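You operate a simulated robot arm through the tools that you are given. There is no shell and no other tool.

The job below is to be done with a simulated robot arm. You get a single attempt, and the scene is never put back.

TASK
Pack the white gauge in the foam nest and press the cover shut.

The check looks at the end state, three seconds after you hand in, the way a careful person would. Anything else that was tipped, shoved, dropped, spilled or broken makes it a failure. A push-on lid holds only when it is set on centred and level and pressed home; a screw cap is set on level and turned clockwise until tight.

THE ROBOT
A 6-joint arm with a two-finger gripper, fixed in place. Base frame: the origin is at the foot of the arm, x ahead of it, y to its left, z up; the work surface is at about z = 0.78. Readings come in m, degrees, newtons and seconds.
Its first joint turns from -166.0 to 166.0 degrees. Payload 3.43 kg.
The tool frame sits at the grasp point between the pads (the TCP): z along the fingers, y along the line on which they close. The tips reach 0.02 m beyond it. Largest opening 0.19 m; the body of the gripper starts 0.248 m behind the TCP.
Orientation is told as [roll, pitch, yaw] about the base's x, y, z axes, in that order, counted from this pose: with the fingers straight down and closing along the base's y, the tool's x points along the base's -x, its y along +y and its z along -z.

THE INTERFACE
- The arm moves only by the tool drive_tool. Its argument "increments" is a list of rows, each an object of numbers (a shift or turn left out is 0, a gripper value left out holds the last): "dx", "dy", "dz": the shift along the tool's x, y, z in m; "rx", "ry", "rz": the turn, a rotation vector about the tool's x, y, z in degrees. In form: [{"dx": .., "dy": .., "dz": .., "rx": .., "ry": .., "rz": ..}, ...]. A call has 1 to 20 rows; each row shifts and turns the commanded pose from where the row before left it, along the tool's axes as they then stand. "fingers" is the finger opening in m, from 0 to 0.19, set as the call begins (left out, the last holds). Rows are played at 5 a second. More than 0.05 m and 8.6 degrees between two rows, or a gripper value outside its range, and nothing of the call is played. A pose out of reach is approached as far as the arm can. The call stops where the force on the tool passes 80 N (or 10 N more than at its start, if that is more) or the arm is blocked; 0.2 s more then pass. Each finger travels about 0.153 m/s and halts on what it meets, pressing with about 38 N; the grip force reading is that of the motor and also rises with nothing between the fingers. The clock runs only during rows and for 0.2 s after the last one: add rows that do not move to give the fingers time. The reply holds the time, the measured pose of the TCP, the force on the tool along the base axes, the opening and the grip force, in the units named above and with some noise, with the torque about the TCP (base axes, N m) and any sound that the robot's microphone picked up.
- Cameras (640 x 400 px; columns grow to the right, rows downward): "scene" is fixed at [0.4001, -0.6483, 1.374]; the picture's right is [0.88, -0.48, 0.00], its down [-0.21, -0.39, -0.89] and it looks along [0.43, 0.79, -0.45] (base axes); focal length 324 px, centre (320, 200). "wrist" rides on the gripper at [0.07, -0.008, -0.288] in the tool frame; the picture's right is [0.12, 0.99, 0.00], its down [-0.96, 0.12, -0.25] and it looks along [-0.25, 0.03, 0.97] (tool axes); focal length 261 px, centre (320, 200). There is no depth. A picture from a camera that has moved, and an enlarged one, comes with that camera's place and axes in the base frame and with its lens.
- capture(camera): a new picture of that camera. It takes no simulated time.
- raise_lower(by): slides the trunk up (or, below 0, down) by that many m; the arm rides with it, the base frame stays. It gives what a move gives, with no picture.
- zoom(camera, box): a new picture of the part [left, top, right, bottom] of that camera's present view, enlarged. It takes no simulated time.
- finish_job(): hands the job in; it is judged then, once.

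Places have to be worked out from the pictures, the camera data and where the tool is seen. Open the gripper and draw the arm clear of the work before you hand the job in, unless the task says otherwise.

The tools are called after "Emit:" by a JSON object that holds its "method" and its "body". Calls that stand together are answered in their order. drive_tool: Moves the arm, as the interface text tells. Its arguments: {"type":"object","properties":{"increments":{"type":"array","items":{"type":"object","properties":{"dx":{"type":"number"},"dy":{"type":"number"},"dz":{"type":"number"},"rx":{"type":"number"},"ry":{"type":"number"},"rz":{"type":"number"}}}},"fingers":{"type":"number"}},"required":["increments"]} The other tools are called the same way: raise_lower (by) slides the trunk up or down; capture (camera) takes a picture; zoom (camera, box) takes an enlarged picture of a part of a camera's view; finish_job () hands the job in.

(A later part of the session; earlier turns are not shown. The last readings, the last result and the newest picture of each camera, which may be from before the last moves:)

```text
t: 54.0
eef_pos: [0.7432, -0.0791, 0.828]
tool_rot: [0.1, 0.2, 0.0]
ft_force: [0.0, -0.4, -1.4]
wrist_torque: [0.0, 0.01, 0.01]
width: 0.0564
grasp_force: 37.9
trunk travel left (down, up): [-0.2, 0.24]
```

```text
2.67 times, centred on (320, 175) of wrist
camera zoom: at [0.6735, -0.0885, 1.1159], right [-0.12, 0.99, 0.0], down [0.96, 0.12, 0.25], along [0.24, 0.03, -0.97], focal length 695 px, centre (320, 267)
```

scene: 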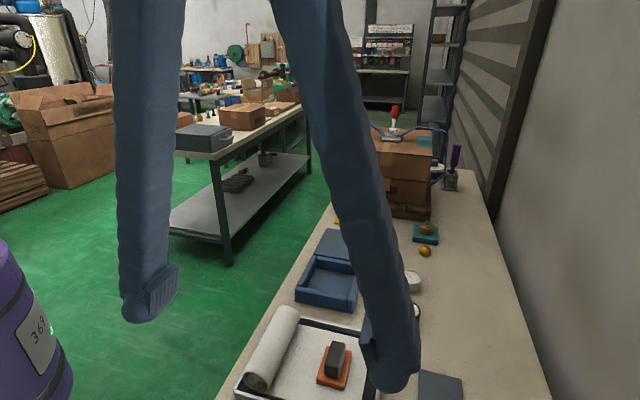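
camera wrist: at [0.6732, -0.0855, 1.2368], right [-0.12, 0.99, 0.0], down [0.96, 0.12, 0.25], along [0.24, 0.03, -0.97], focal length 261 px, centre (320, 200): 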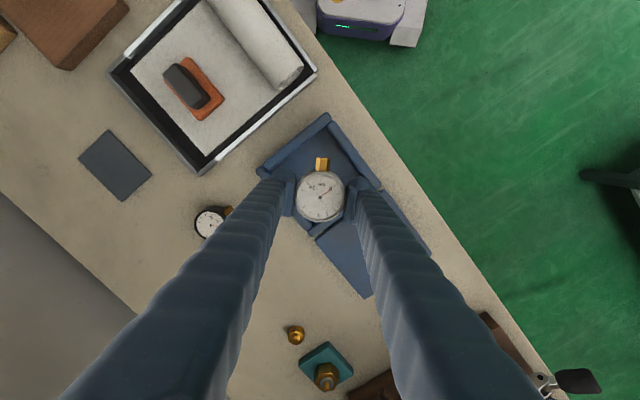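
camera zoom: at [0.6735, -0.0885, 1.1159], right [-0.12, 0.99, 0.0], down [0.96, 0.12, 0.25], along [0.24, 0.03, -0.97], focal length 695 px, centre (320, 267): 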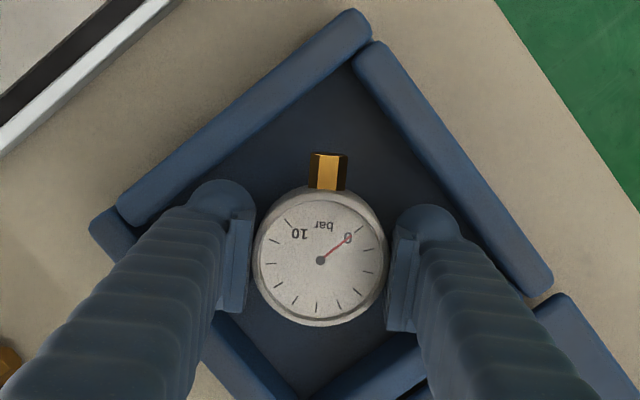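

No contact. I lower further in 2 mm rows to 0.816 and check.

Emit:
{"method": "drive_tool", "body": {"increments": [{"dz": 0.003}, {"dz": 0.003}, {"dz": 0.002}, {"dz": 0.002}, {"dz": 0.002}, {}]}}

Emit:
{"method": "zoom", "body": {"camera": "scene", "box": [290, 225, 380, 310]}}

```text
t: 55.4
eef_pos: [0.7432, -0.0794, 0.8174]
tool_rot: [0.1, 0.1, 0.0]
ft_force: [-0.4, -0.5, -1.2]
wrist_torque: [-0.02, -0.01, 0.01]
width: 0.0563
grasp_force: 37.8
trunk travel left (down, up): [-0.2, 0.24]
```

```text
4.71 times, centred on (335, 268) of scene
camera zoom: at [0.4001, -0.6483, 1.374], right [0.88, -0.48, 0.0], down [-0.21, -0.39, -0.89], along [0.43, 0.79, -0.45], focal length 1526 px, centre (249, -118)
```

zoom: 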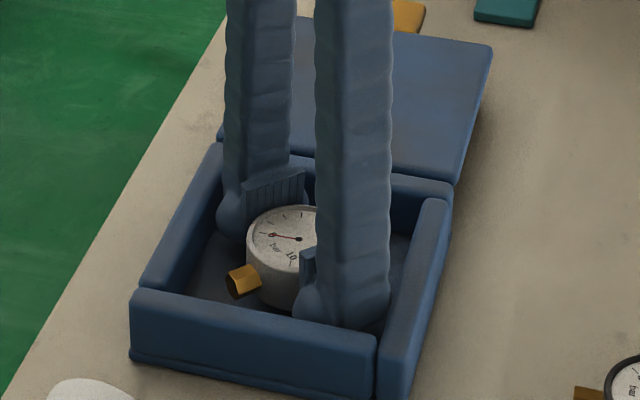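

Still free of contact. I keep lowering in 2 mm rows.

Emit:
{"method": "drive_tool", "body": {"increments": [{"dz": 0.002}, {"dz": 0.002}, {}]}}

```text
t: 56.2
eef_pos: [0.7421, -0.0801, 0.8115]
tool_rot: [0.1, 0.0, 0.0]
ft_force: [-0.2, -0.1, -0.7]
wrist_torque: [0.0, -0.01, 0.0]
width: 0.0562
grasp_force: 38.2
trunk travel left (down, up): [-0.2, 0.24]
```

The vertical force is still unchanged, so the floor is a little lower; I continue in small rows.

Emit:
{"method": "drive_tool", "body": {"increments": [{"dz": 0.0015}, {"dz": 0.0015}, {}]}}

Emit:
{"method": "zoom", "body": {"camera": "scene", "box": [300, 235, 370, 310]}}

```text
t: 57.0
eef_pos: [0.7432, -0.0801, 0.8101]
tool_rot: [0.0, 0.0, 0.2]
ft_force: [-1.3, -1.0, 14.1]
wrist_torque: [0.03, 0.19, 0.01]
width: 0.0565
grasp_force: 37.5
trunk travel left (down, up): [-0.2, 0.24]
```

```text
5.33 times, centred on (335, 272) of scene
camera zoom: at [0.4001, -0.6483, 1.374], right [0.88, -0.48, 0.0], down [-0.21, -0.39, -0.89], along [0.43, 0.79, -0.45], focal length 1730 px, centre (240, -187)
```

zoom: 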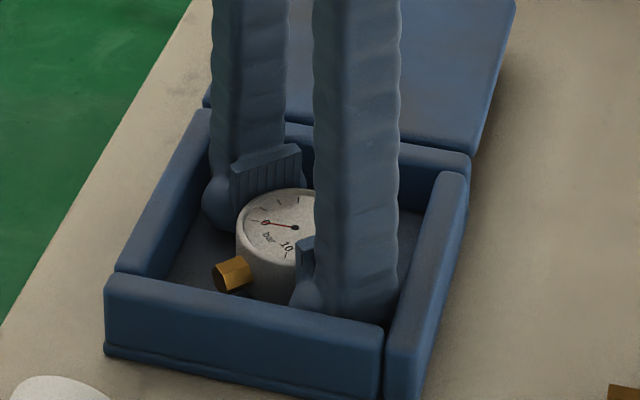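

The gauge has touched the floor (+14 N). I relieve 0.8 mm and open the fingers only slightly, to 0.063, to let go inside the cavity.

Emit:
{"method": "drive_tool", "body": {"increments": [{"dz": -0.0008}, {}]}}

Emit:
{"method": "drive_tool", "body": {"increments": [{}, {}], "fingers": 0.063}}

Emit:
{"method": "zoom", "body": {"camera": "wrist", "box": [230, 100, 410, 250]}}

Emit:
{"method": "zoom", "body": {"camera": "scene", "box": [300, 235, 370, 310]}}

```text
t: 57.6
eef_pos: [0.742, -0.08, 0.8103]
tool_rot: [-0.1, 0.1, 0.0]
ft_force: [2.7, -2.0, 9.8]
wrist_torque: [-0.04, 0.01, -0.02]
width: 0.0562
grasp_force: 37.4
trunk travel left (down, up): [-0.2, 0.24]
```

```text
t: 58.2
eef_pos: [0.742, -0.0806, 0.81]
tool_rot: [0.0, 0.2, 0.0]
ft_force: [0.2, -0.4, -0.4]
wrist_torque: [0.0, -0.02, -0.01]
width: 0.0631
grasp_force: 0.1
trunk travel left (down, up): [-0.2, 0.24]
```

```text
2.67 times, centred on (320, 175) of wrist
camera zoom: at [0.6733, -0.0883, 1.0976], right [-0.12, 0.99, 0.0], down [0.96, 0.12, 0.25], along [0.24, 0.03, -0.97], focal length 695 px, centre (320, 267)
```

zoom: 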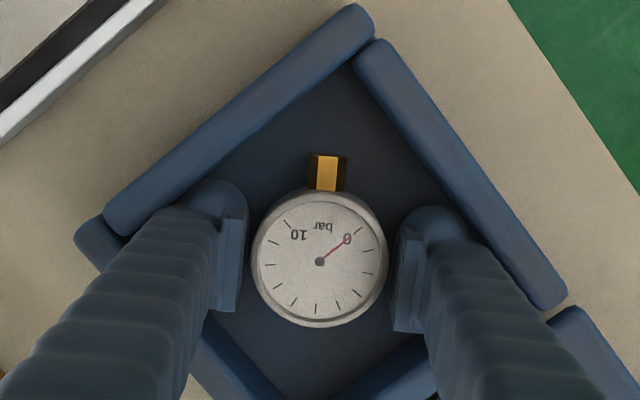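

```text
5.33 times, centred on (335, 272) of scene
camera zoom: at [0.4001, -0.6483, 1.374], right [0.88, -0.48, 0.0], down [-0.21, -0.39, -0.89], along [0.43, 0.79, -0.45], focal length 1730 px, centre (240, -187)
```

zoom: 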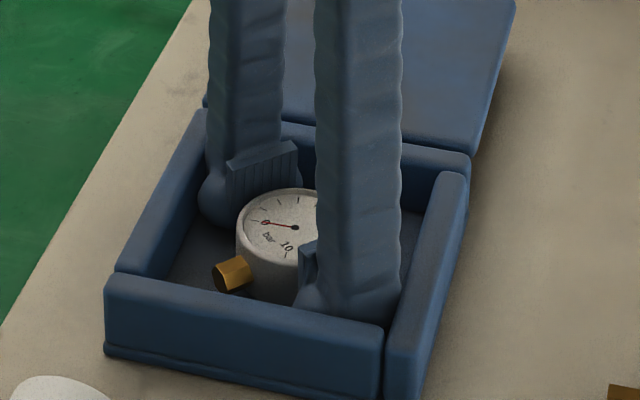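

The gauge is free of both pads, standing flat in the cavity. I withdraw straight up, slowly at first.

Emit:
{"method": "drive_tool", "body": {"increments": [{"dz": -0.005}, {"dz": -0.01}, {"dz": -0.02}, {"dz": -0.03}, {"dz": -0.04}, {"dz": -0.04}, {"dz": -0.045}, {}]}}

Emit:
{"method": "zoom", "body": {"camera": "wrist", "box": [220, 90, 420, 260]}}

Emit:
{"method": "zoom", "body": {"camera": "scene", "box": [280, 215, 400, 315]}}

```text
t: 60.0
eef_pos: [0.7431, -0.0782, 1.0001]
tool_rot: [0.0, 0.2, 0.1]
ft_force: [0.7, -0.1, -0.1]
wrist_torque: [0.0, 0.0, 0.0]
width: 0.0632
grasp_force: 0.1
trunk travel left (down, up): [-0.2, 0.24]
```

```text
2.35 times, centred on (320, 175) of wrist
camera zoom: at [0.6743, -0.0878, 1.2882], right [-0.12, 0.99, 0.0], down [0.96, 0.12, 0.25], along [0.24, 0.03, -0.97], focal length 613 px, centre (320, 259)
```

zoom: 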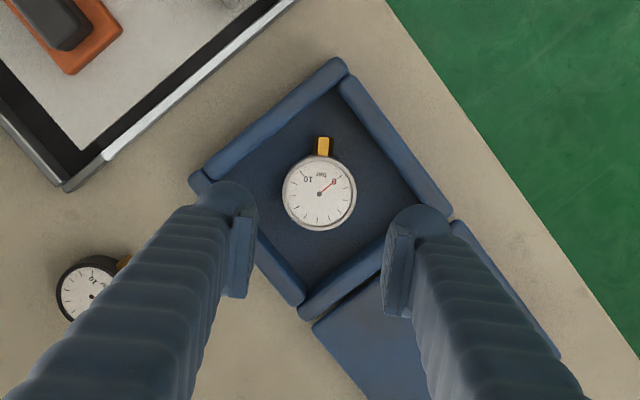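

```text
4.00 times, centred on (340, 265) of scene
camera zoom: at [0.4001, -0.6483, 1.374], right [0.88, -0.48, 0.0], down [-0.21, -0.39, -0.89], along [0.43, 0.79, -0.45], focal length 1298 px, centre (240, -60)
```

zoom: 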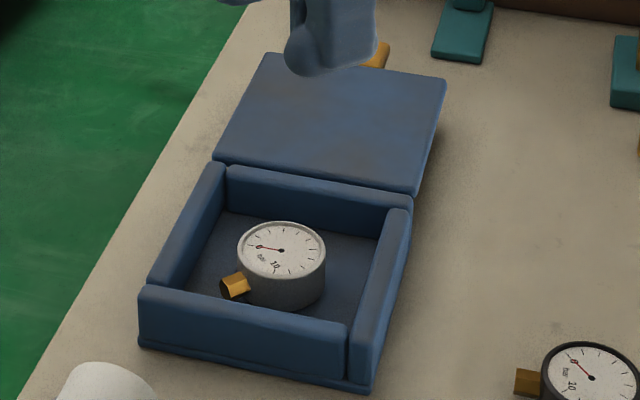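

The gauge now sits flat, face up, in the middle of the cavity. Next I close the lid: rotate back to yaw 45° and move above the tab, which lies open at about (0.927, 0.104).

Emit:
{"method": "drive_tool", "body": {"increments": [{"rz": -7.5, "dz": -0.005}, {"rz": -7.5, "dz": -0.005}, {"rz": -7.5}, {"rz": -7.5}, {"rz": -7.5}, {"rz": -7.5}, {}], "fingers": 0.08}}

Emit:
{"method": "drive_tool", "body": {"increments": [{"dx": -0.037}, {"dx": -0.037}, {"dx": -0.037}, {"dx": -0.037}, {"dx": -0.037}, {"dx": -0.037}, {"dx": -0.037}, {}]}}

Emit:
{"method": "capture", "body": {"camera": "wrist"}}

Emit:
{"method": "capture", "body": {"camera": "scene"}}

```text
t: 61.6
eef_pos: [0.7435, -0.0793, 1.0097]
tool_rot: [0.0, -0.1, 45.1]
ft_force: [-1.1, -0.7, -1.1]
wrist_torque: [-0.01, 0.0, -0.01]
width: 0.0801
grasp_force: 0.1
trunk travel left (down, up): [-0.2, 0.24]
```

```text
t: 63.4
eef_pos: [0.9258, 0.1048, 1.0098]
tool_rot: [0.0, 0.0, 44.9]
ft_force: [-0.6, 0.4, 0.0]
wrist_torque: [-0.06, 0.03, -0.03]
width: 0.0797
grasp_force: 0.1
trunk travel left (down, up): [-0.2, 0.24]
```

```text
taken
camera wrist: at [0.884, 0.0482, 1.2979], right [-0.79, 0.62, 0.0], down [0.6, 0.76, 0.25], along [0.15, 0.19, -0.97], focal length 261 px, centre (320, 200)
```

wrist: 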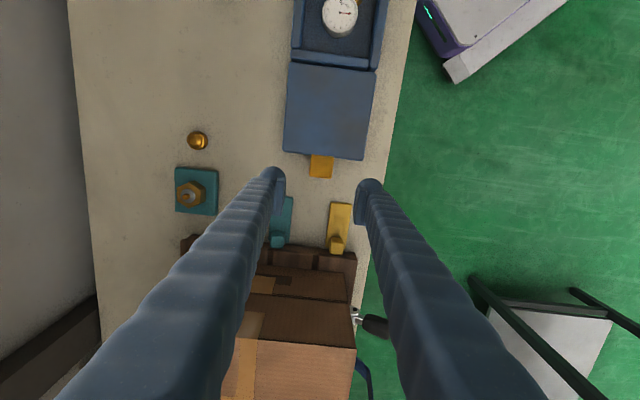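

```text
taken
```

scene: 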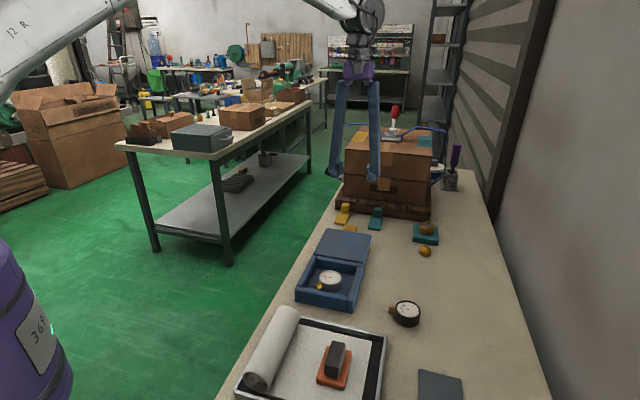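

Emit:
{"method": "zoom", "body": {"camera": "wrist", "box": [250, 130, 390, 260]}}

Emit:
{"method": "zoom", "body": {"camera": "scene", "box": [310, 195, 400, 285]}}

```text
3.08 times, centred on (320, 195) of wrist
camera zoom: at [0.884, 0.0482, 1.2979], right [-0.79, 0.62, 0.0], down [0.6, 0.76, 0.25], along [0.15, 0.19, -0.97], focal length 802 px, centre (320, 215)
```

zoom: 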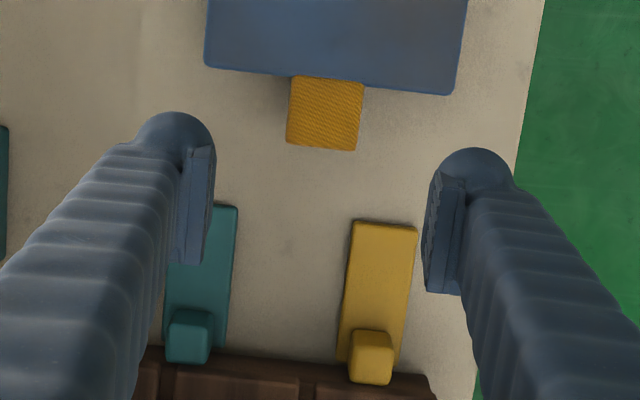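

```text
4.44 times, centred on (355, 240) of scene
camera zoom: at [0.4001, -0.6483, 1.374], right [0.88, -0.48, 0.0], down [-0.21, -0.39, -0.89], along [0.43, 0.79, -0.45], focal length 1442 px, centre (164, 22)
```

zoom: 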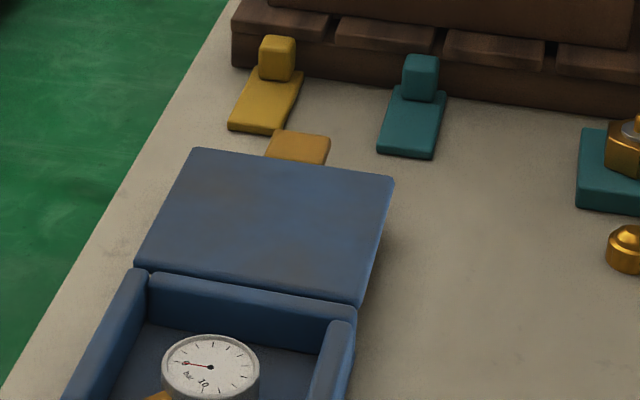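

The tab's centre is about 9 mm toward the case and 2.4 mm in +y of the point under the tool; its top is at z ≈ 0.82. I aim the TCP ~12 mm outward of the tab centre (so the fingertips clear the lid's edge during the swing) and descend to z ≈ 0.86.

Emit:
{"method": "drive_tool", "body": {"increments": [{"dx": -0.0034, "dy": 0.0024}, {"dz": 0.04}, {"dz": 0.04}, {"dz": 0.04}, {"dz": 0.03}, {}]}}

Emit:
{"method": "zoom", "body": {"camera": "wrist", "box": [250, 130, 390, 260]}}

Emit:
{"method": "zoom", "body": {"camera": "scene", "box": [310, 195, 400, 285]}}

```text
t: 64.8
eef_pos: [0.9266, 0.1088, 0.8597]
tool_rot: [-0.1, 0.0, 45.0]
ft_force: [0.0, -0.2, 0.5]
wrist_torque: [0.01, 0.03, 0.02]
width: 0.0798
grasp_force: 0.1
trunk travel left (down, up): [-0.2, 0.24]
```

```text
3.08 times, centred on (320, 195) of wrist
camera zoom: at [0.8834, 0.0518, 1.1476], right [-0.79, 0.62, 0.0], down [0.6, 0.76, 0.25], along [0.15, 0.19, -0.97], focal length 802 px, centre (320, 215)
```

zoom: 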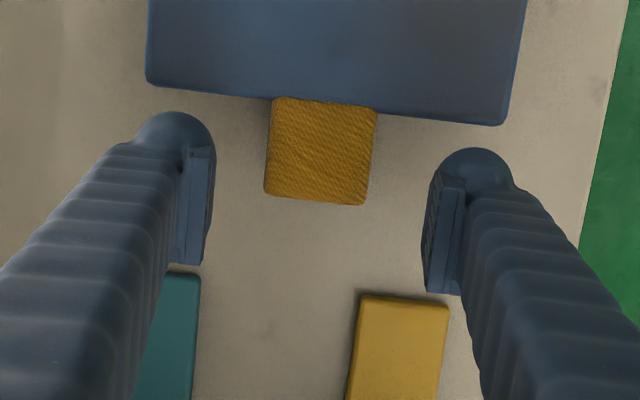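

```text
4.44 times, centred on (355, 240) of scene
camera zoom: at [0.4001, -0.6483, 1.374], right [0.88, -0.48, 0.0], down [-0.21, -0.39, -0.89], along [0.43, 0.79, -0.45], focal length 1442 px, centre (164, 22)
```

zoom: 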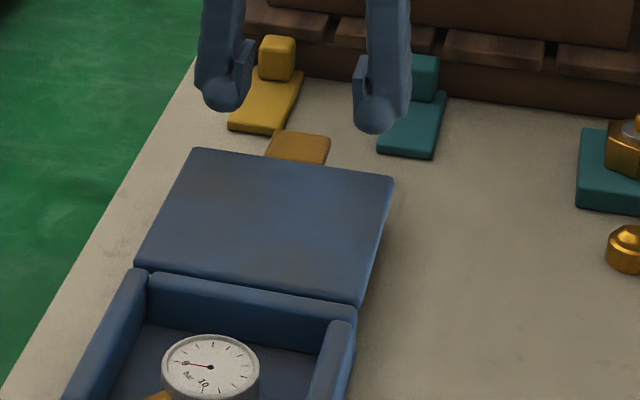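

The tab is centred laterally within 1.5 mm and sits 12.5 mm toward the case from the TCP, as intended. Descend to z ≈ 0.82.

Emit:
{"method": "drive_tool", "body": {"increments": [{"dy": -0.0015, "dz": 0.01}, {"dz": 0.012}, {"dz": 0.01}, {"dz": 0.007}, {}]}}

Emit:
{"method": "zoom", "body": {"camera": "wrist", "box": [250, 130, 390, 260]}}

Emit:
{"method": "zoom", "body": {"camera": "scene", "box": [310, 195, 400, 285]}}

```text
t: 66.0
eef_pos: [0.9276, 0.1062, 0.8208]
tool_rot: [0.0, 0.0, 44.9]
ft_force: [0.7, 0.3, -0.2]
wrist_torque: [0.02, 0.0, 0.02]
width: 0.0801
grasp_force: 0.2
trunk travel left (down, up): [-0.2, 0.24]
```

```text
3.08 times, centred on (320, 195) of wrist
camera zoom: at [0.885, 0.0504, 1.1085], right [-0.79, 0.62, 0.0], down [0.6, 0.76, 0.25], along [0.15, 0.19, -0.97], focal length 802 px, centre (320, 215)
```

zoom: 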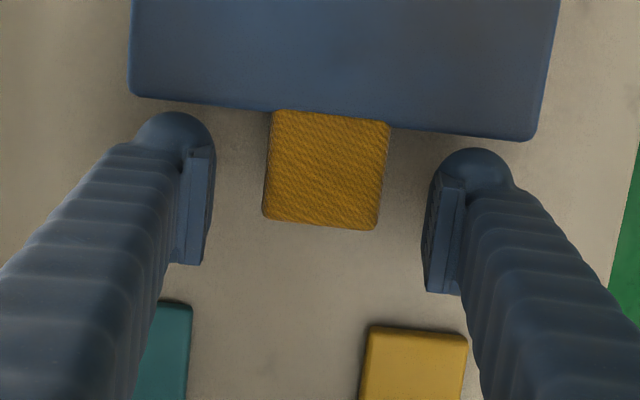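

```text
4.44 times, centred on (355, 240) of scene
camera zoom: at [0.4001, -0.6483, 1.374], right [0.88, -0.48, 0.0], down [-0.21, -0.39, -0.89], along [0.43, 0.79, -0.45], focal length 1442 px, centre (164, 22)
```

zoom: 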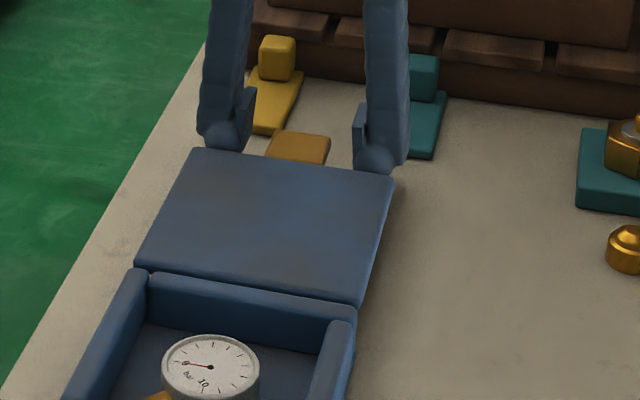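

Alignment is good; I shift 2 mm further outward for edge clearance and then close on the tab.

Emit:
{"method": "drive_tool", "body": {"increments": [{"dx": -0.002, "dy": 0.0008}, {}]}}

Emit:
{"method": "drive_tool", "body": {"increments": [{}, {}, {}, {}], "fingers": 0.02}}

Emit:
{"method": "zoom", "body": {"camera": "wrist", "box": [250, 130, 390, 260]}}

Emit:
{"method": "zoom", "body": {"camera": "scene", "box": [310, 195, 400, 285]}}

```text
t: 66.6
eef_pos: [0.9272, 0.1091, 0.8216]
tool_rot: [0.0, 0.0, 45.0]
ft_force: [-0.1, 0.5, 1.5]
wrist_torque: [0.02, -0.05, -0.01]
width: 0.0797
grasp_force: 0.1
trunk travel left (down, up): [-0.2, 0.24]
```

```text
t: 67.6
eef_pos: [0.9289, 0.1086, 0.8201]
tool_rot: [0.0, 0.0, 45.0]
ft_force: [3.3, -2.9, 0.0]
wrist_torque: [-0.04, -0.02, 0.02]
width: 0.0423
grasp_force: 45.2
trunk travel left (down, up): [-0.2, 0.24]
```

```text
3.08 times, centred on (320, 195) of wrist
camera zoom: at [0.8861, 0.052, 1.1086], right [-0.79, 0.62, 0.0], down [0.6, 0.76, 0.25], along [0.15, 0.19, -0.97], focal length 802 px, centre (320, 215)
```

zoom: 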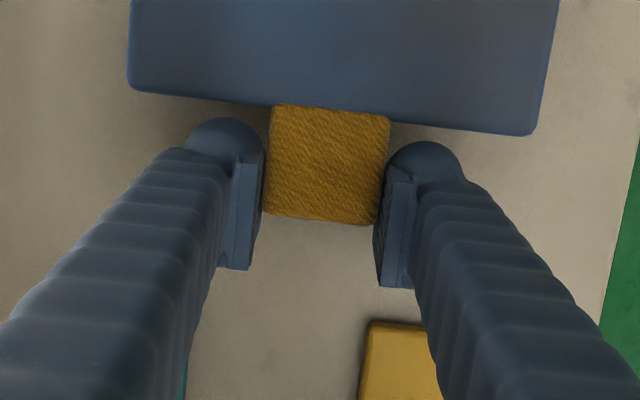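

```text
4.44 times, centred on (355, 240) of scene
camera zoom: at [0.4001, -0.6483, 1.374], right [0.88, -0.48, 0.0], down [-0.21, -0.39, -0.89], along [0.43, 0.79, -0.45], focal length 1442 px, centre (164, 22)
```

zoom: 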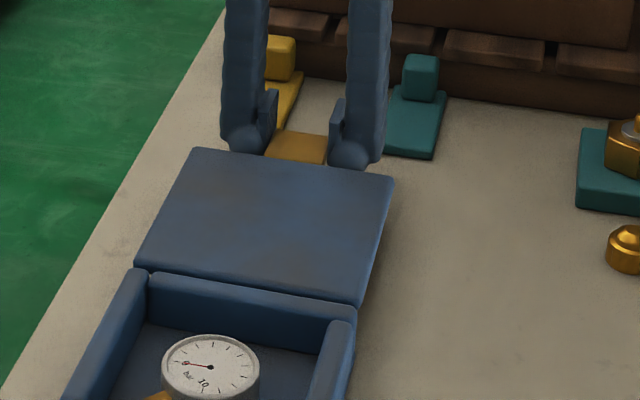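

Gripped squarely (0.0423, sideways force small). I start raising the lid along an arc about the hinge, tilting the tool with it so the pads don't twist on the tab; first the initial ~15°.

Emit:
{"method": "drive_tool", "body": {"increments": [{"dx": 0.0003, "dz": -0.008}, {"dx": 0.0004, "dz": -0.008}, {"dx": 0.0006, "dz": -0.008}, {"ry": -3.75}, {"dx": 0.0014, "dz": -0.012}, {"dx": 0.0014, "dz": -0.0119}, {"ry": -3.75}, {}]}}

Emit:
{"method": "zoom", "body": {"camera": "scene", "box": [300, 175, 400, 300]}}

Emit:
{"method": "zoom", "body": {"camera": "wrist", "box": [250, 130, 390, 260]}}

```text
t: 69.4
eef_pos: [0.9253, 0.1036, 0.868]
tool_rot: [-0.1, -7.5, 45.0]
ft_force: [9.1, -1.6, 3.6]
wrist_torque: [-0.08, 0.31, 0.19]
width: 0.0428
grasp_force: 45.0
trunk travel left (down, up): [-0.2, 0.24]
```

```text
3.20 times, centred on (350, 238) of scene
camera zoom: at [0.4001, -0.6483, 1.374], right [0.88, -0.48, 0.0], down [-0.21, -0.39, -0.89], along [0.43, 0.79, -0.45], focal length 1038 px, centre (224, 80)
```

zoom: 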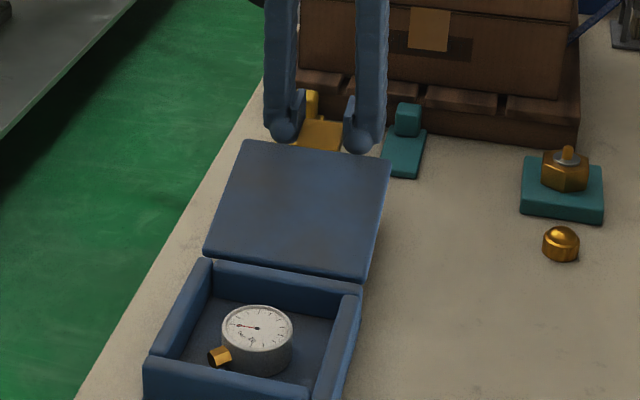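

```text
3.08 times, centred on (320, 195) of wrist
camera zoom: at [0.8561, 0.022, 1.1446], right [-0.79, 0.62, -0.01], down [0.57, 0.73, 0.37], along [0.24, 0.28, -0.93], focal length 802 px, centre (320, 215)
```

zoom: 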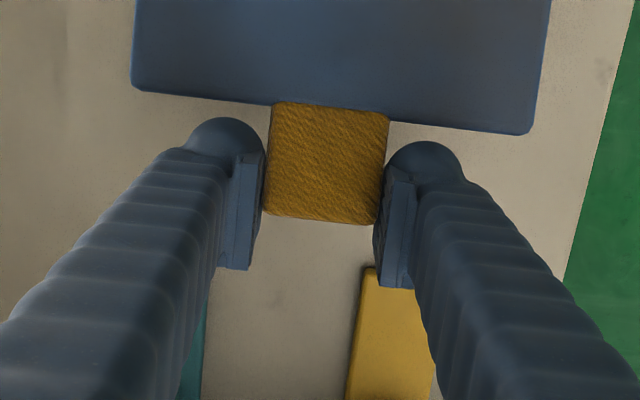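

The lid is rising and the grip is steady with low force. I continue steps to about θ = 135°.

Emit:
{"method": "drive_tool", "body": {"increments": [{"dx": 0.0022, "dz": -0.0118}, {"dx": 0.0022, "dz": -0.0119}, {"ry": -3.75}, {"dx": 0.0029, "dz": -0.0117}, {"dx": 0.0029, "dz": -0.0117}, {"ry": -3.75}, {"dx": 0.0037, "dz": -0.0115}, {"dx": 0.0037, "dz": -0.0115}, {"ry": -3.75}, {"dx": 0.0044, "dz": -0.0112}, {"dx": 0.0044, "dz": -0.0112}, {"ry": -3.75}, {}]}}

Emit:
{"method": "zoom", "body": {"camera": "scene", "box": [300, 160, 420, 300]}}

Emit:
{"method": "zoom", "body": {"camera": "wrist", "box": [250, 130, 390, 260]}}

```text
t: 72.2
eef_pos: [0.8918, 0.0711, 0.9528]
tool_rot: [0.2, -22.5, 44.9]
ft_force: [9.9, -2.7, 9.1]
wrist_torque: [-0.28, 0.34, 0.11]
width: 0.0429
grasp_force: 44.9
trunk travel left (down, up): [-0.2, 0.24]
```

```text
2.86 times, centred on (360, 230) of scene
camera zoom: at [0.4001, -0.6483, 1.374], right [0.88, -0.48, 0.0], down [-0.21, -0.39, -0.89], along [0.43, 0.79, -0.45], focal length 927 px, centre (206, 114)
```

zoom: 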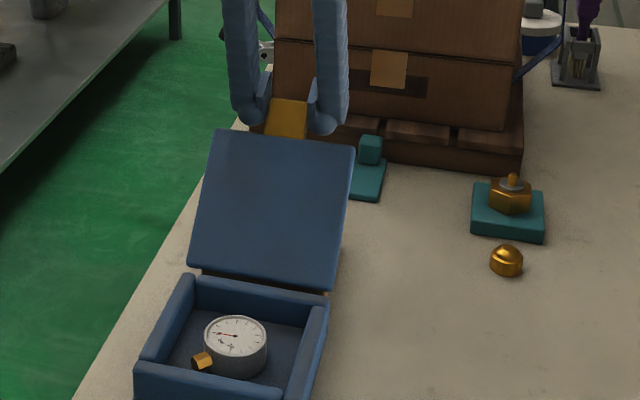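

```text
3.08 times, centred on (320, 195) of wrist
camera zoom: at [0.7752, -0.059, 1.1911], right [-0.78, 0.62, -0.04], down [0.48, 0.64, 0.6], along [0.4, 0.44, -0.8], focal length 802 px, centre (320, 215)
```

zoom: 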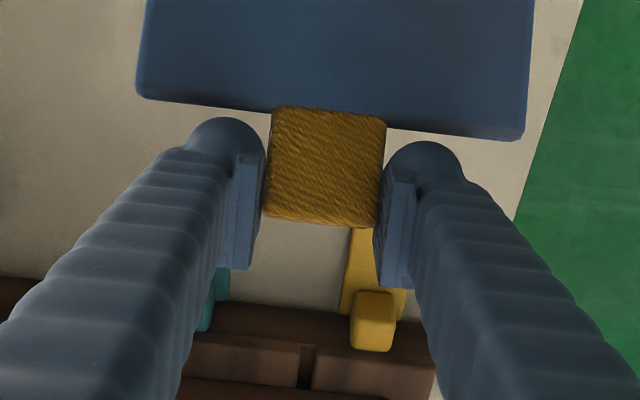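

The grip is steady and positions match the predicted arc. I continue up to about θ = 105° with the tilt reaching 30°.

Emit:
{"method": "drive_tool", "body": {"increments": [{"dx": 0.0051, "dz": -0.0109}, {"dx": 0.0051, "dz": -0.0109}, {"ry": -3.75}, {"dx": 0.0058, "dz": -0.0106}, {"dx": 0.0058, "dz": -0.0106}, {"ry": -3.75}, {"dx": 0.0063, "dz": -0.01}, {"dx": 0.0063, "dz": -0.0099}, {"dx": 0.0075, "dz": -0.009}, {"dx": 0.0075, "dz": -0.0091}, {}]}}

Emit:
{"method": "zoom", "body": {"camera": "scene", "box": [290, 150, 420, 310]}}

Emit:
{"method": "zoom", "body": {"camera": "wrist", "box": [250, 130, 390, 260]}}

```text
t: 74.6
eef_pos: [0.8353, 0.0145, 1.0017]
tool_rot: [0.0, -30.0, 44.9]
ft_force: [10.7, -2.5, 10.0]
wrist_torque: [0.33, -0.26, -0.05]
width: 0.0431
grasp_force: 44.7
trunk travel left (down, up): [-0.2, 0.24]
```

```text
2.50 times, centred on (355, 230) of scene
camera zoom: at [0.4001, -0.6483, 1.374], right [0.88, -0.48, 0.0], down [-0.21, -0.39, -0.89], along [0.43, 0.79, -0.45], focal length 811 px, centre (232, 125)
```

zoom: 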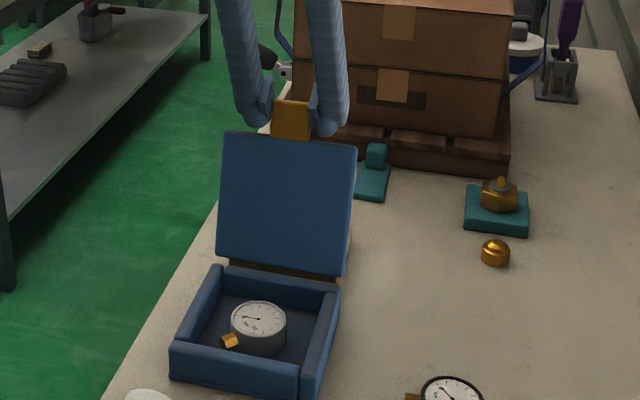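

```text
3.08 times, centred on (320, 195) of wrist
camera zoom: at [0.697, -0.1367, 1.2158], right [-0.77, 0.63, -0.06], down [0.42, 0.58, 0.69], along [0.47, 0.51, -0.72], focal length 802 px, centre (320, 215)
```

zoom: 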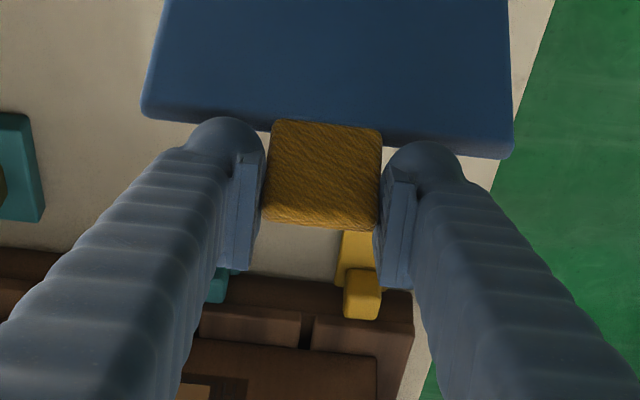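

Everything tracks as predicted. I carry the lid over the top, to about θ = 75°.

Emit:
{"method": "drive_tool", "body": {"increments": [{"dx": 0.0087, "dz": -0.0081}, {"dx": 0.0087, "dz": -0.0081}, {"dx": 0.0096, "dz": -0.0069}, {"dx": 0.0096, "dz": -0.0068}, {"dx": 0.0104, "dz": -0.0055}, {"dx": 0.0104, "dz": -0.0055}, {"dx": 0.011, "dz": -0.0041}, {"dx": 0.011, "dz": -0.0041}, {}]}}

Emit:
{"method": "zoom", "body": {"camera": "scene", "box": [280, 150, 420, 320]}}

Emit:
{"method": "zoom", "body": {"camera": "wrist", "box": [250, 130, 390, 260]}}

```text
t: 76.6
eef_pos: [0.7672, -0.0526, 1.0034]
tool_rot: [0.0, -30.0, 45.0]
ft_force: [7.1, -8.3, 11.4]
wrist_torque: [0.09, -0.24, -0.02]
width: 0.0427
grasp_force: 45.1
trunk travel left (down, up): [-0.2, 0.24]
```

```text
2.35 times, centred on (350, 235) of scene
camera zoom: at [0.4001, -0.6483, 1.374], right [0.88, -0.48, 0.0], down [-0.21, -0.39, -0.89], along [0.43, 0.79, -0.45], focal length 763 px, centre (249, 118)
```

zoom: 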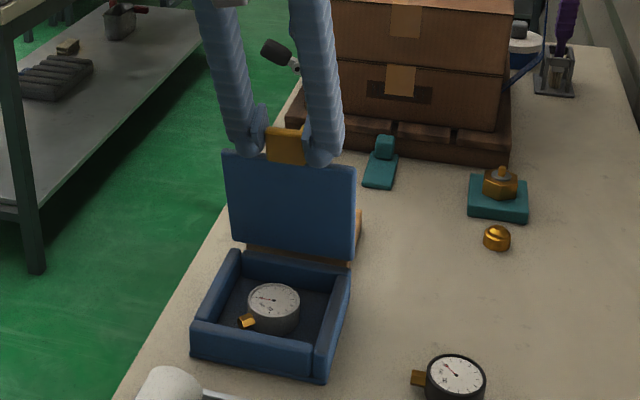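

```text
3.08 times, centred on (320, 195) of wrist
camera zoom: at [0.6302, -0.2035, 1.2182], right [-0.77, 0.63, -0.06], down [0.42, 0.58, 0.69], along [0.47, 0.51, -0.72], focal length 802 px, centre (320, 215)
```

zoom: 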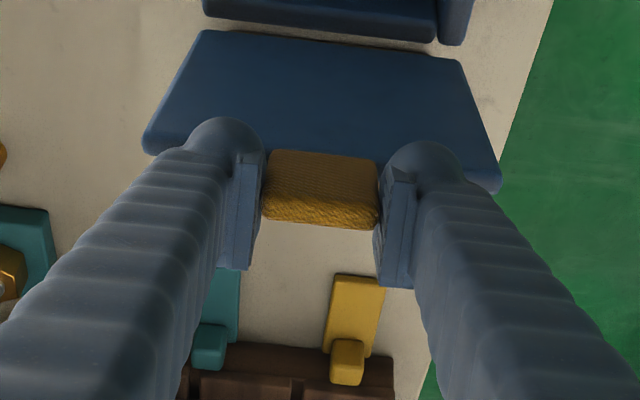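

Past vertical now, grip still firm. I continue lowering toward θ ≈ 45°.

Emit:
{"method": "drive_tool", "body": {"increments": [{"dx": 0.0115, "dz": -0.0026}, {"dx": 0.0115, "dz": -0.0026}, {"dx": 0.0117, "dz": -0.0011}, {"dx": 0.0117, "dz": -0.001}, {"dx": 0.0118, "dz": 0.0005}, {"dx": 0.0118, "dz": 0.0005}, {"dx": 0.0116, "dz": 0.002}, {"dx": 0.0116, "dz": 0.002}, {}]}}

Emit:
{"method": "zoom", "body": {"camera": "scene", "box": [270, 170, 410, 330]}}

Emit:
{"method": "zoom", "body": {"camera": "wrist", "box": [250, 110, 390, 260]}}

```text
t: 78.6
eef_pos: [0.711, -0.1095, 0.9593]
tool_rot: [0.1, -30.1, 44.8]
ft_force: [6.6, -11.3, 7.6]
wrist_torque: [0.32, -0.41, -0.23]
width: 0.0427
grasp_force: 45.3
trunk travel left (down, up): [-0.2, 0.24]
```

```text
2.50 times, centred on (340, 250) of scene
camera zoom: at [0.4001, -0.6483, 1.374], right [0.88, -0.48, 0.0], down [-0.21, -0.39, -0.89], along [0.43, 0.79, -0.45], focal length 811 px, centre (270, 75)
```

zoom: 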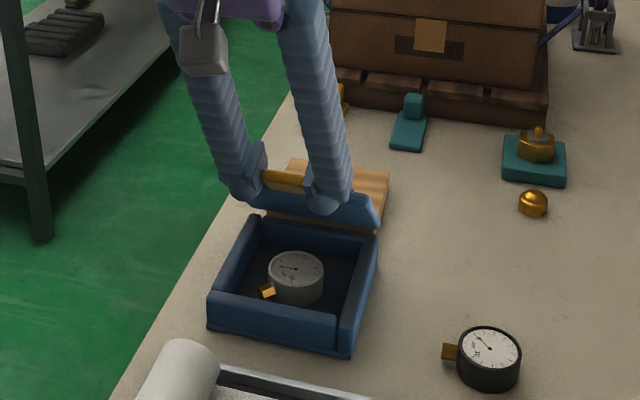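

```text
2.67 times, centred on (320, 185) of wrist
camera zoom: at [0.5728, -0.261, 1.1736], right [-0.77, 0.63, -0.06], down [0.42, 0.58, 0.69], along [0.47, 0.51, -0.72], focal length 695 px, centre (320, 240)
```

zoom: 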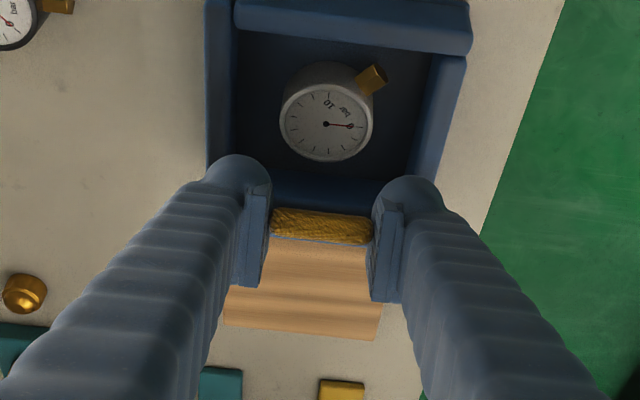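

The lid is at about 45° with the block still in place behind. I increase the tilt to 40° and lower on to about θ = 22°.

Emit:
{"method": "drive_tool", "body": {"increments": [{"dx": 0.0115, "dz": 0.0032}, {"dx": 0.0114, "dz": 0.0032}, {"ry": -5}, {"dx": 0.0113, "dz": 0.0036}, {"dx": 0.0113, "dz": 0.0037}, {"ry": -5}, {"dx": 0.0109, "dz": 0.0045}, {"dx": 0.0109, "dz": 0.0045}, {}]}}

Emit:
{"method": "zoom", "body": {"camera": "scene", "box": [270, 190, 400, 330]}}

Emit:
{"method": "zoom", "body": {"camera": "wrist", "box": [250, 110, 390, 260]}}

```text
t: 80.6
eef_pos: [0.6815, -0.1392, 0.9034]
tool_rot: [-0.1, -40.0, 45.0]
ft_force: [10.8, -10.6, 8.8]
wrist_torque: [0.68, -1.05, 0.0]
width: 0.0427
grasp_force: 44.6
trunk travel left (down, up): [-0.2, 0.24]
```

```text
2.86 times, centred on (335, 260) of scene
camera zoom: at [0.4001, -0.6483, 1.374], right [0.88, -0.48, 0.0], down [-0.21, -0.39, -0.89], along [0.43, 0.79, -0.45], focal length 927 px, centre (277, 29)
```

zoom: 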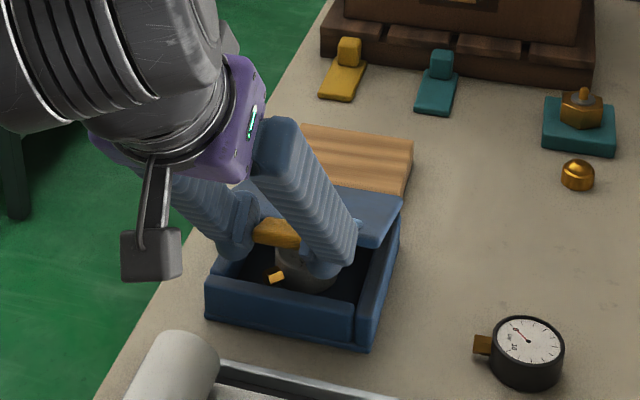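

```text
2.67 times, centred on (320, 185) of wrist
camera zoom: at [0.5194, -0.3144, 1.0782], right [-0.77, 0.64, -0.08], down [0.33, 0.49, 0.81], along [0.55, 0.59, -0.58], focal length 695 px, centre (320, 240)
```

zoom: 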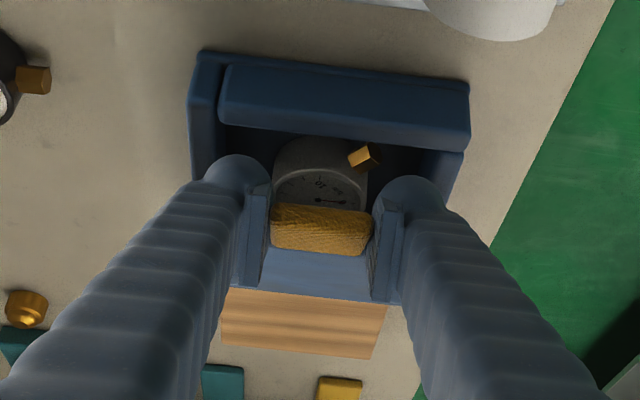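

Tracking fine: lid about 22°, gauge untouched below. I lower to about θ = 7°.

Emit:
{"method": "drive_tool", "body": {"increments": [{"dx": 0.0102, "dz": 0.0058}, {"dx": 0.0102, "dz": 0.0059}, {"dx": 0.0094, "dz": 0.0071}, {"dx": 0.0093, "dz": 0.0072}, {}]}}

Emit:
{"method": "zoom", "body": {"camera": "scene", "box": [270, 200, 400, 330]}}

Emit:
{"method": "zoom", "body": {"camera": "wrist", "box": [250, 110, 390, 260]}}

```text
t: 81.8
eef_pos: [0.6713, -0.1481, 0.8564]
tool_rot: [0.2, -39.9, 44.9]
ft_force: [8.1, -12.4, 2.3]
wrist_torque: [0.14, -0.34, -0.06]
width: 0.0429
grasp_force: 44.7
trunk travel left (down, up): [-0.2, 0.24]
```

```text
3.08 times, centred on (335, 265) of scene
camera zoom: at [0.4001, -0.6483, 1.374], right [0.88, -0.48, 0.0], down [-0.21, -0.39, -0.89], along [0.43, 0.79, -0.45], focal length 998 px, centre (274, 0)
```

zoom: 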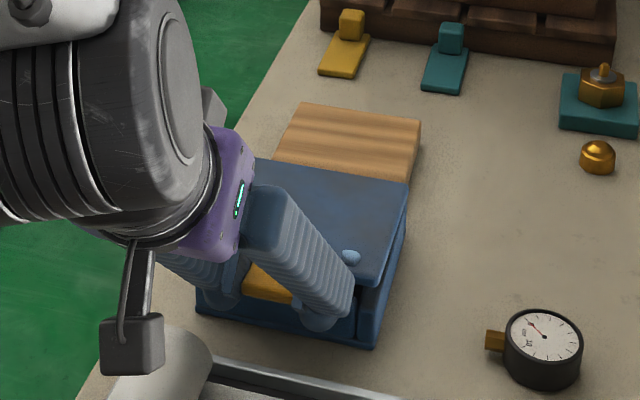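

```text
2.67 times, centred on (320, 185) of wrist
camera zoom: at [0.5098, -0.3241, 1.0321], right [-0.77, 0.64, -0.08], down [0.33, 0.49, 0.81], along [0.55, 0.59, -0.59], focal length 695 px, centre (320, 240)
```

zoom: 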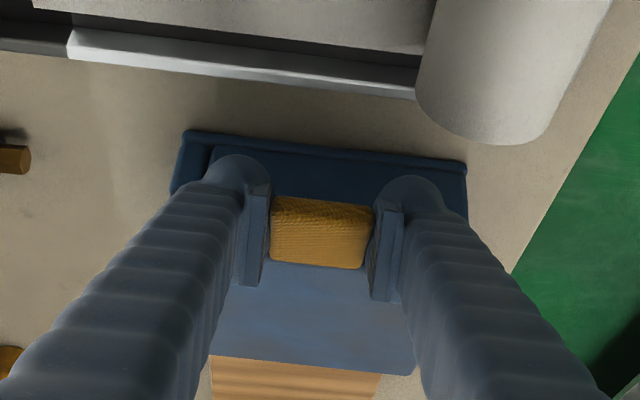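

Only about 7° left. I lower gently by another ~16 mm and check the force.

Emit:
{"method": "drive_tool", "body": {"increments": [{"dx": 0.0039, "dz": 0.0034}, {"dx": 0.0038, "dz": 0.0036}, {"dx": 0.0036, "dz": 0.0037}, {}]}}

Emit:
{"method": "zoom", "body": {"camera": "scene", "box": [290, 230, 390, 320]}}

```text
t: 82.8
eef_pos: [0.6701, -0.1506, 0.842]
tool_rot: [0.1, -39.9, 44.9]
ft_force: [8.8, -12.9, 3.9]
wrist_torque: [0.39, -0.63, -0.05]
width: 0.0425
grasp_force: 44.3
trunk travel left (down, up): [-0.2, 0.24]
```

```text
4.44 times, centred on (340, 275) of scene
camera zoom: at [0.4001, -0.6483, 1.374], right [0.88, -0.48, 0.0], down [-0.21, -0.39, -0.89], along [0.43, 0.79, -0.45], focal length 1442 px, centre (231, -133)
```

zoom: 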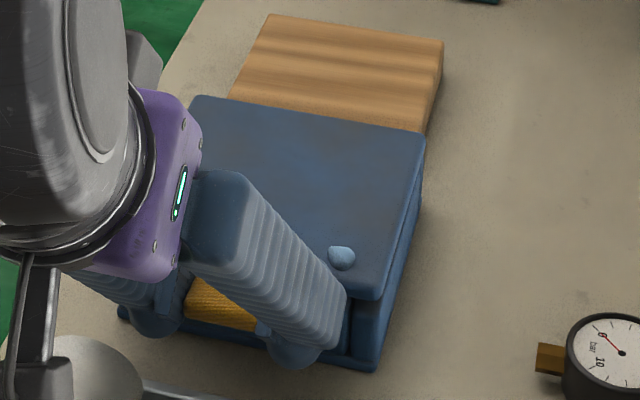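

Emit:
{"method": "drive_tool", "body": {"increments": [{"dx": 0.0021, "dz": 0.0021}, {"dx": 0.0021, "dz": 0.0021}, {"dx": 0.0021, "dz": 0.0022}, {}]}}

Emit:
{"method": "zoom", "body": {"camera": "scene", "box": [290, 230, 390, 320]}}

```text
t: 83.8
eef_pos: [0.6696, -0.1509, 0.8332]
tool_rot: [0.0, -40.0, 45.0]
ft_force: [12.9, -9.2, 10.3]
wrist_torque: [0.4, -0.6, -0.06]
width: 0.0426
grasp_force: 44.9
trunk travel left (down, up): [-0.2, 0.24]
```

```text
4.44 times, centred on (340, 275) of scene
camera zoom: at [0.4001, -0.6483, 1.374], right [0.88, -0.48, 0.0], down [-0.21, -0.39, -0.89], along [0.43, 0.79, -0.45], focal length 1442 px, centre (231, -133)
```

zoom: 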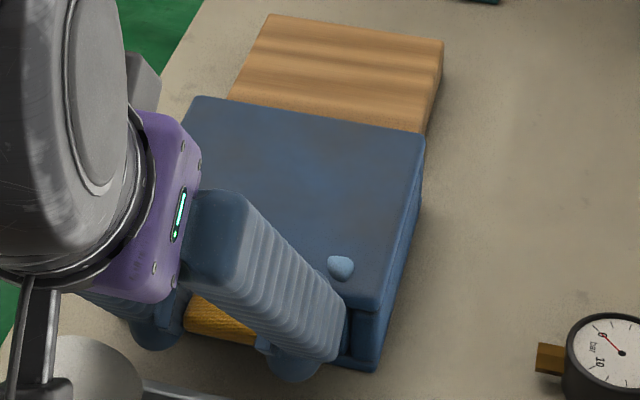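

The lid is down on the rim (force rising to +10 N). I release the tab and back out along the tool axis, then will press it home from above.

Emit:
{"method": "drive_tool", "body": {"increments": [{}, {}], "fingers": 0.065}}

Emit:
{"method": "drive_tool", "body": {"increments": [{"dz": -0.01}, {"dz": -0.02}, {"dz": -0.03}, {"dz": -0.04}, {"dz": -0.04}, {}]}}

Emit:
{"method": "zoom", "body": {"camera": "scene", "box": [280, 225, 400, 325]}}

Emit:
{"method": "capture", "body": {"camera": "wrist"}}

```text
t: 84.4
eef_pos: [0.6682, -0.1498, 0.8336]
tool_rot: [0.2, -39.8, 45.0]
ft_force: [0.5, -0.2, -0.5]
wrist_torque: [-0.01, 0.01, -0.02]
width: 0.0651
grasp_force: 0.1
trunk travel left (down, up): [-0.2, 0.24]
```

```text
t: 85.8
eef_pos: [0.6056, -0.2142, 0.9412]
tool_rot: [0.2, -40.0, 45.0]
ft_force: [0.3, 0.3, -0.2]
wrist_torque: [0.01, -0.01, 0.02]
width: 0.0651
grasp_force: 0.1
trunk travel left (down, up): [-0.2, 0.24]
```

```text
4.00 times, centred on (340, 275) of scene
camera zoom: at [0.4001, -0.6483, 1.374], right [0.88, -0.48, 0.0], down [-0.21, -0.39, -0.89], along [0.43, 0.79, -0.45], focal length 1298 px, centre (240, -100)
```

zoom: 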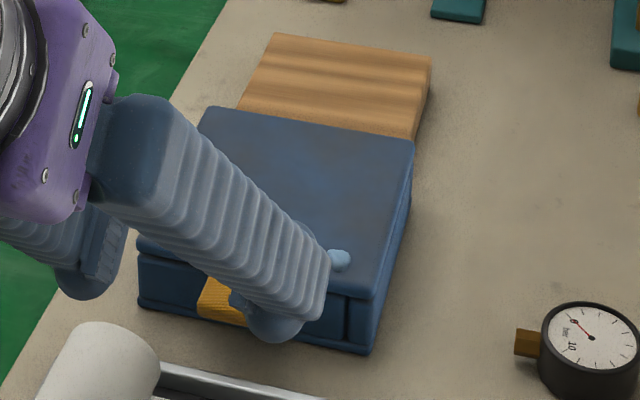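

```text
taken
camera wrist: at [0.4438, -0.3895, 1.1164], right [-0.77, 0.64, -0.08], down [0.33, 0.49, 0.81], along [0.55, 0.59, -0.58], focal length 261 px, centre (320, 200)
```

wrist: 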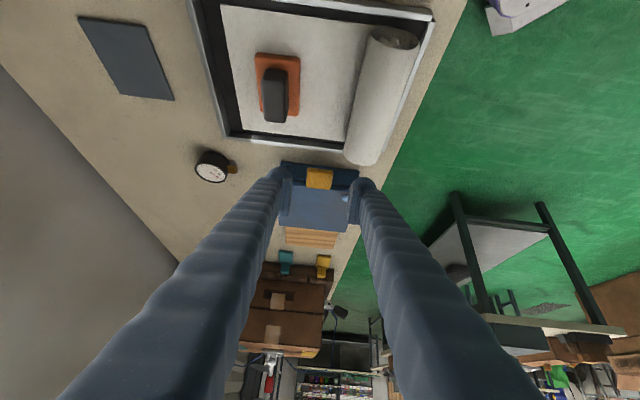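

The lid lies flat on the case. I raise the arm, bring the tool back to vertical and close the fingers, to press on the lid from above.

Emit:
{"method": "drive_tool", "body": {"increments": [{"dx": -0.0241, "dz": -0.0287}, {"dx": -0.0241, "dz": -0.0287}, {"dx": -0.0241, "dz": -0.0287}, {"dx": -0.0241, "dz": -0.0287}, {"ry": 8}, {"ry": 8}, {"ry": 8}, {"ry": 8}, {"ry": 8}, {}], "fingers": 0.0}}

Emit:
{"method": "capture", "body": {"camera": "wrist"}}

Emit:
{"method": "zoom", "body": {"camera": "scene", "box": [280, 225, 400, 325]}}

```text
t: 88.0
eef_pos: [0.6068, -0.2129, 1.091]
tool_rot: [0.0, 0.1, 45.1]
ft_force: [-0.3, 0.9, -0.5]
wrist_torque: [-0.09, 0.0, 0.03]
width: 0.0001
grasp_force: 34.5
trunk travel left (down, up): [-0.2, 0.24]
```

```text
taken
camera wrist: at [0.5635, -0.2689, 1.379], right [-0.79, 0.62, 0.0], down [0.6, 0.76, 0.25], along [0.15, 0.19, -0.97], focal length 261 px, centre (320, 200)
```

wrist: 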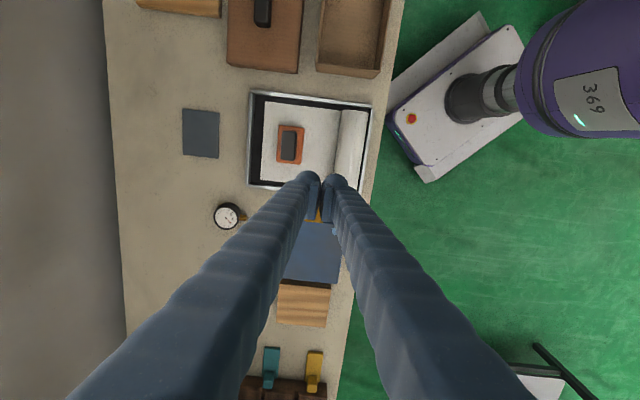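

```text
4.00 times, centred on (340, 275) of scene
camera zoom: at [0.4001, -0.6483, 1.374], right [0.88, -0.48, 0.0], down [-0.21, -0.39, -0.89], along [0.43, 0.79, -0.45], focal length 1298 px, centre (240, -100)
```

zoom: 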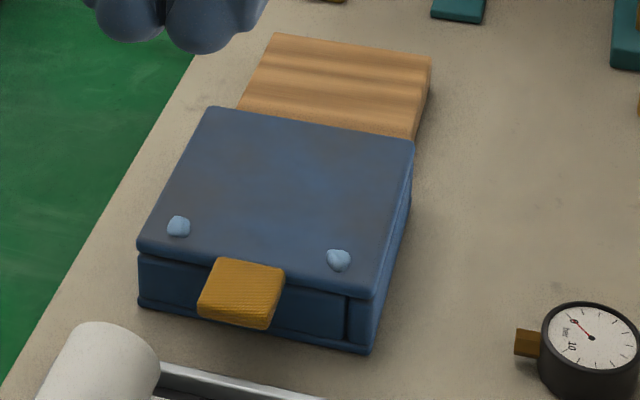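

Emit:
{"method": "zoom", "body": {"camera": "scene", "box": [290, 275, 370, 325]}}

Emit:
{"method": "zoom", "body": {"camera": "scene", "box": [285, 225, 385, 320]}}

```text
8.00 times, centred on (330, 300) of scene
camera zoom: at [0.4001, -0.6483, 1.374], right [0.88, -0.48, 0.0], down [-0.21, -0.39, -0.89], along [0.43, 0.79, -0.45], focal length 2595 px, centre (240, -600)
```

zoom: 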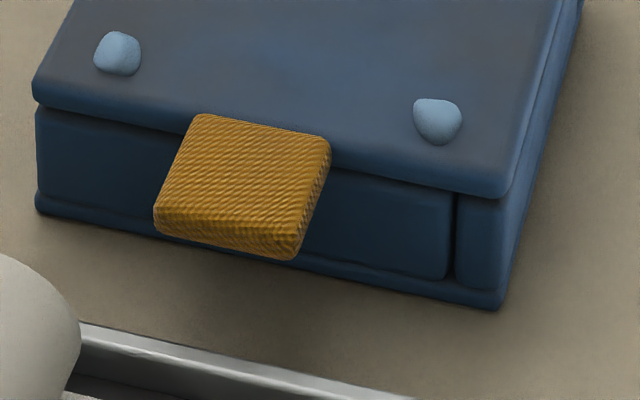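

```text
4.21 times, centred on (335, 272) of scene
camera zoom: at [0.4001, -0.6483, 1.374], right [0.88, -0.48, 0.0], down [-0.21, -0.39, -0.89], along [0.43, 0.79, -0.45], focal length 1366 px, centre (257, -105)
```

zoom: 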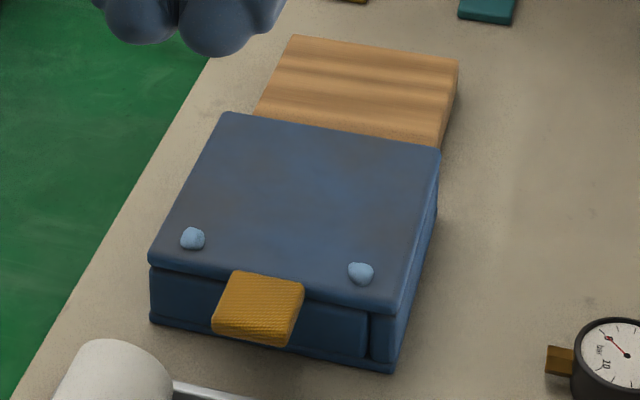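

The lid's image matches the initial closed state exactly, but at the start it opened without resistance, so it still needs to be pressed home. I move the closed fingertips above the lid's front middle, at about (0.705, -0.117).

Emit:
{"method": "drive_tool", "body": {"increments": [{"dx": -0.0229, "dy": -0.0003, "dz": 0.0352}, {"dx": -0.0229, "dy": -0.0003, "dz": 0.0352}, {"dx": -0.0229, "dy": -0.0003, "dz": 0.0352}, {"dx": -0.0229, "dy": -0.0003, "dz": 0.0352}, {"dx": -0.0229, "dy": -0.0003, "dz": 0.0352}, {"dx": -0.0229, "dy": -0.0003, "dz": 0.035}, {}]}}

Emit:
{"method": "zoom", "body": {"camera": "scene", "box": [280, 200, 400, 325]}}

Emit:
{"method": "zoom", "body": {"camera": "wrist", "box": [240, 130, 400, 280]}}

```text
t: 89.6
eef_pos: [0.7062, -0.1179, 0.8792]
tool_rot: [0.0, 0.0, 45.0]
ft_force: [-0.4, -0.4, -0.3]
wrist_torque: [-0.03, -0.02, -0.01]
width: 0.0002
grasp_force: 34.1
trunk travel left (down, up): [-0.2, 0.24]
```

```text
3.20 times, centred on (340, 262) of scene
camera zoom: at [0.4001, -0.6483, 1.374], right [0.88, -0.48, 0.0], down [-0.21, -0.39, -0.89], along [0.43, 0.79, -0.45], focal length 1038 px, centre (256, 0)
```

zoom: 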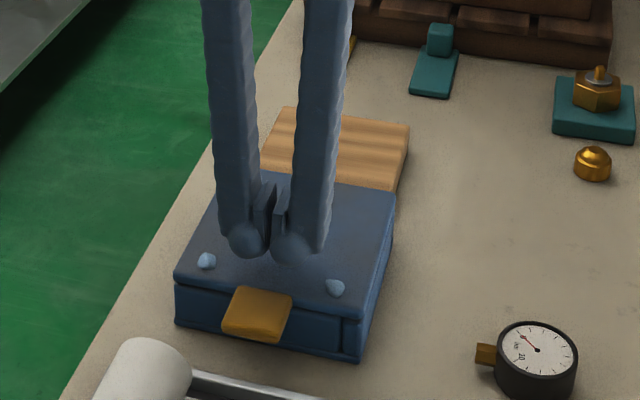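

```text
2.67 times, centred on (320, 205) of wrist
camera zoom: at [0.6627, -0.1731, 1.1676], right [-0.79, 0.62, 0.0], down [0.6, 0.76, 0.25], along [0.15, 0.19, -0.97], focal length 695 px, centre (320, 187)
```

zoom: 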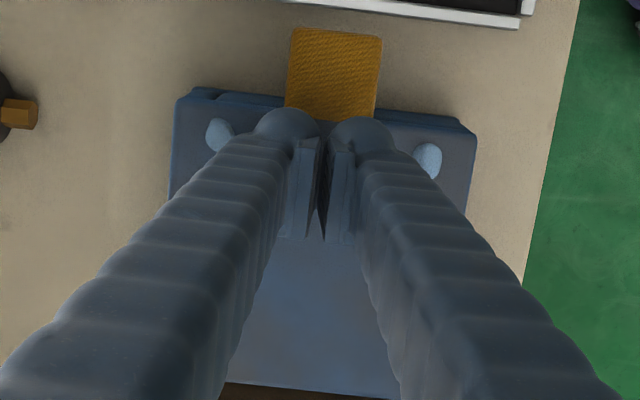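

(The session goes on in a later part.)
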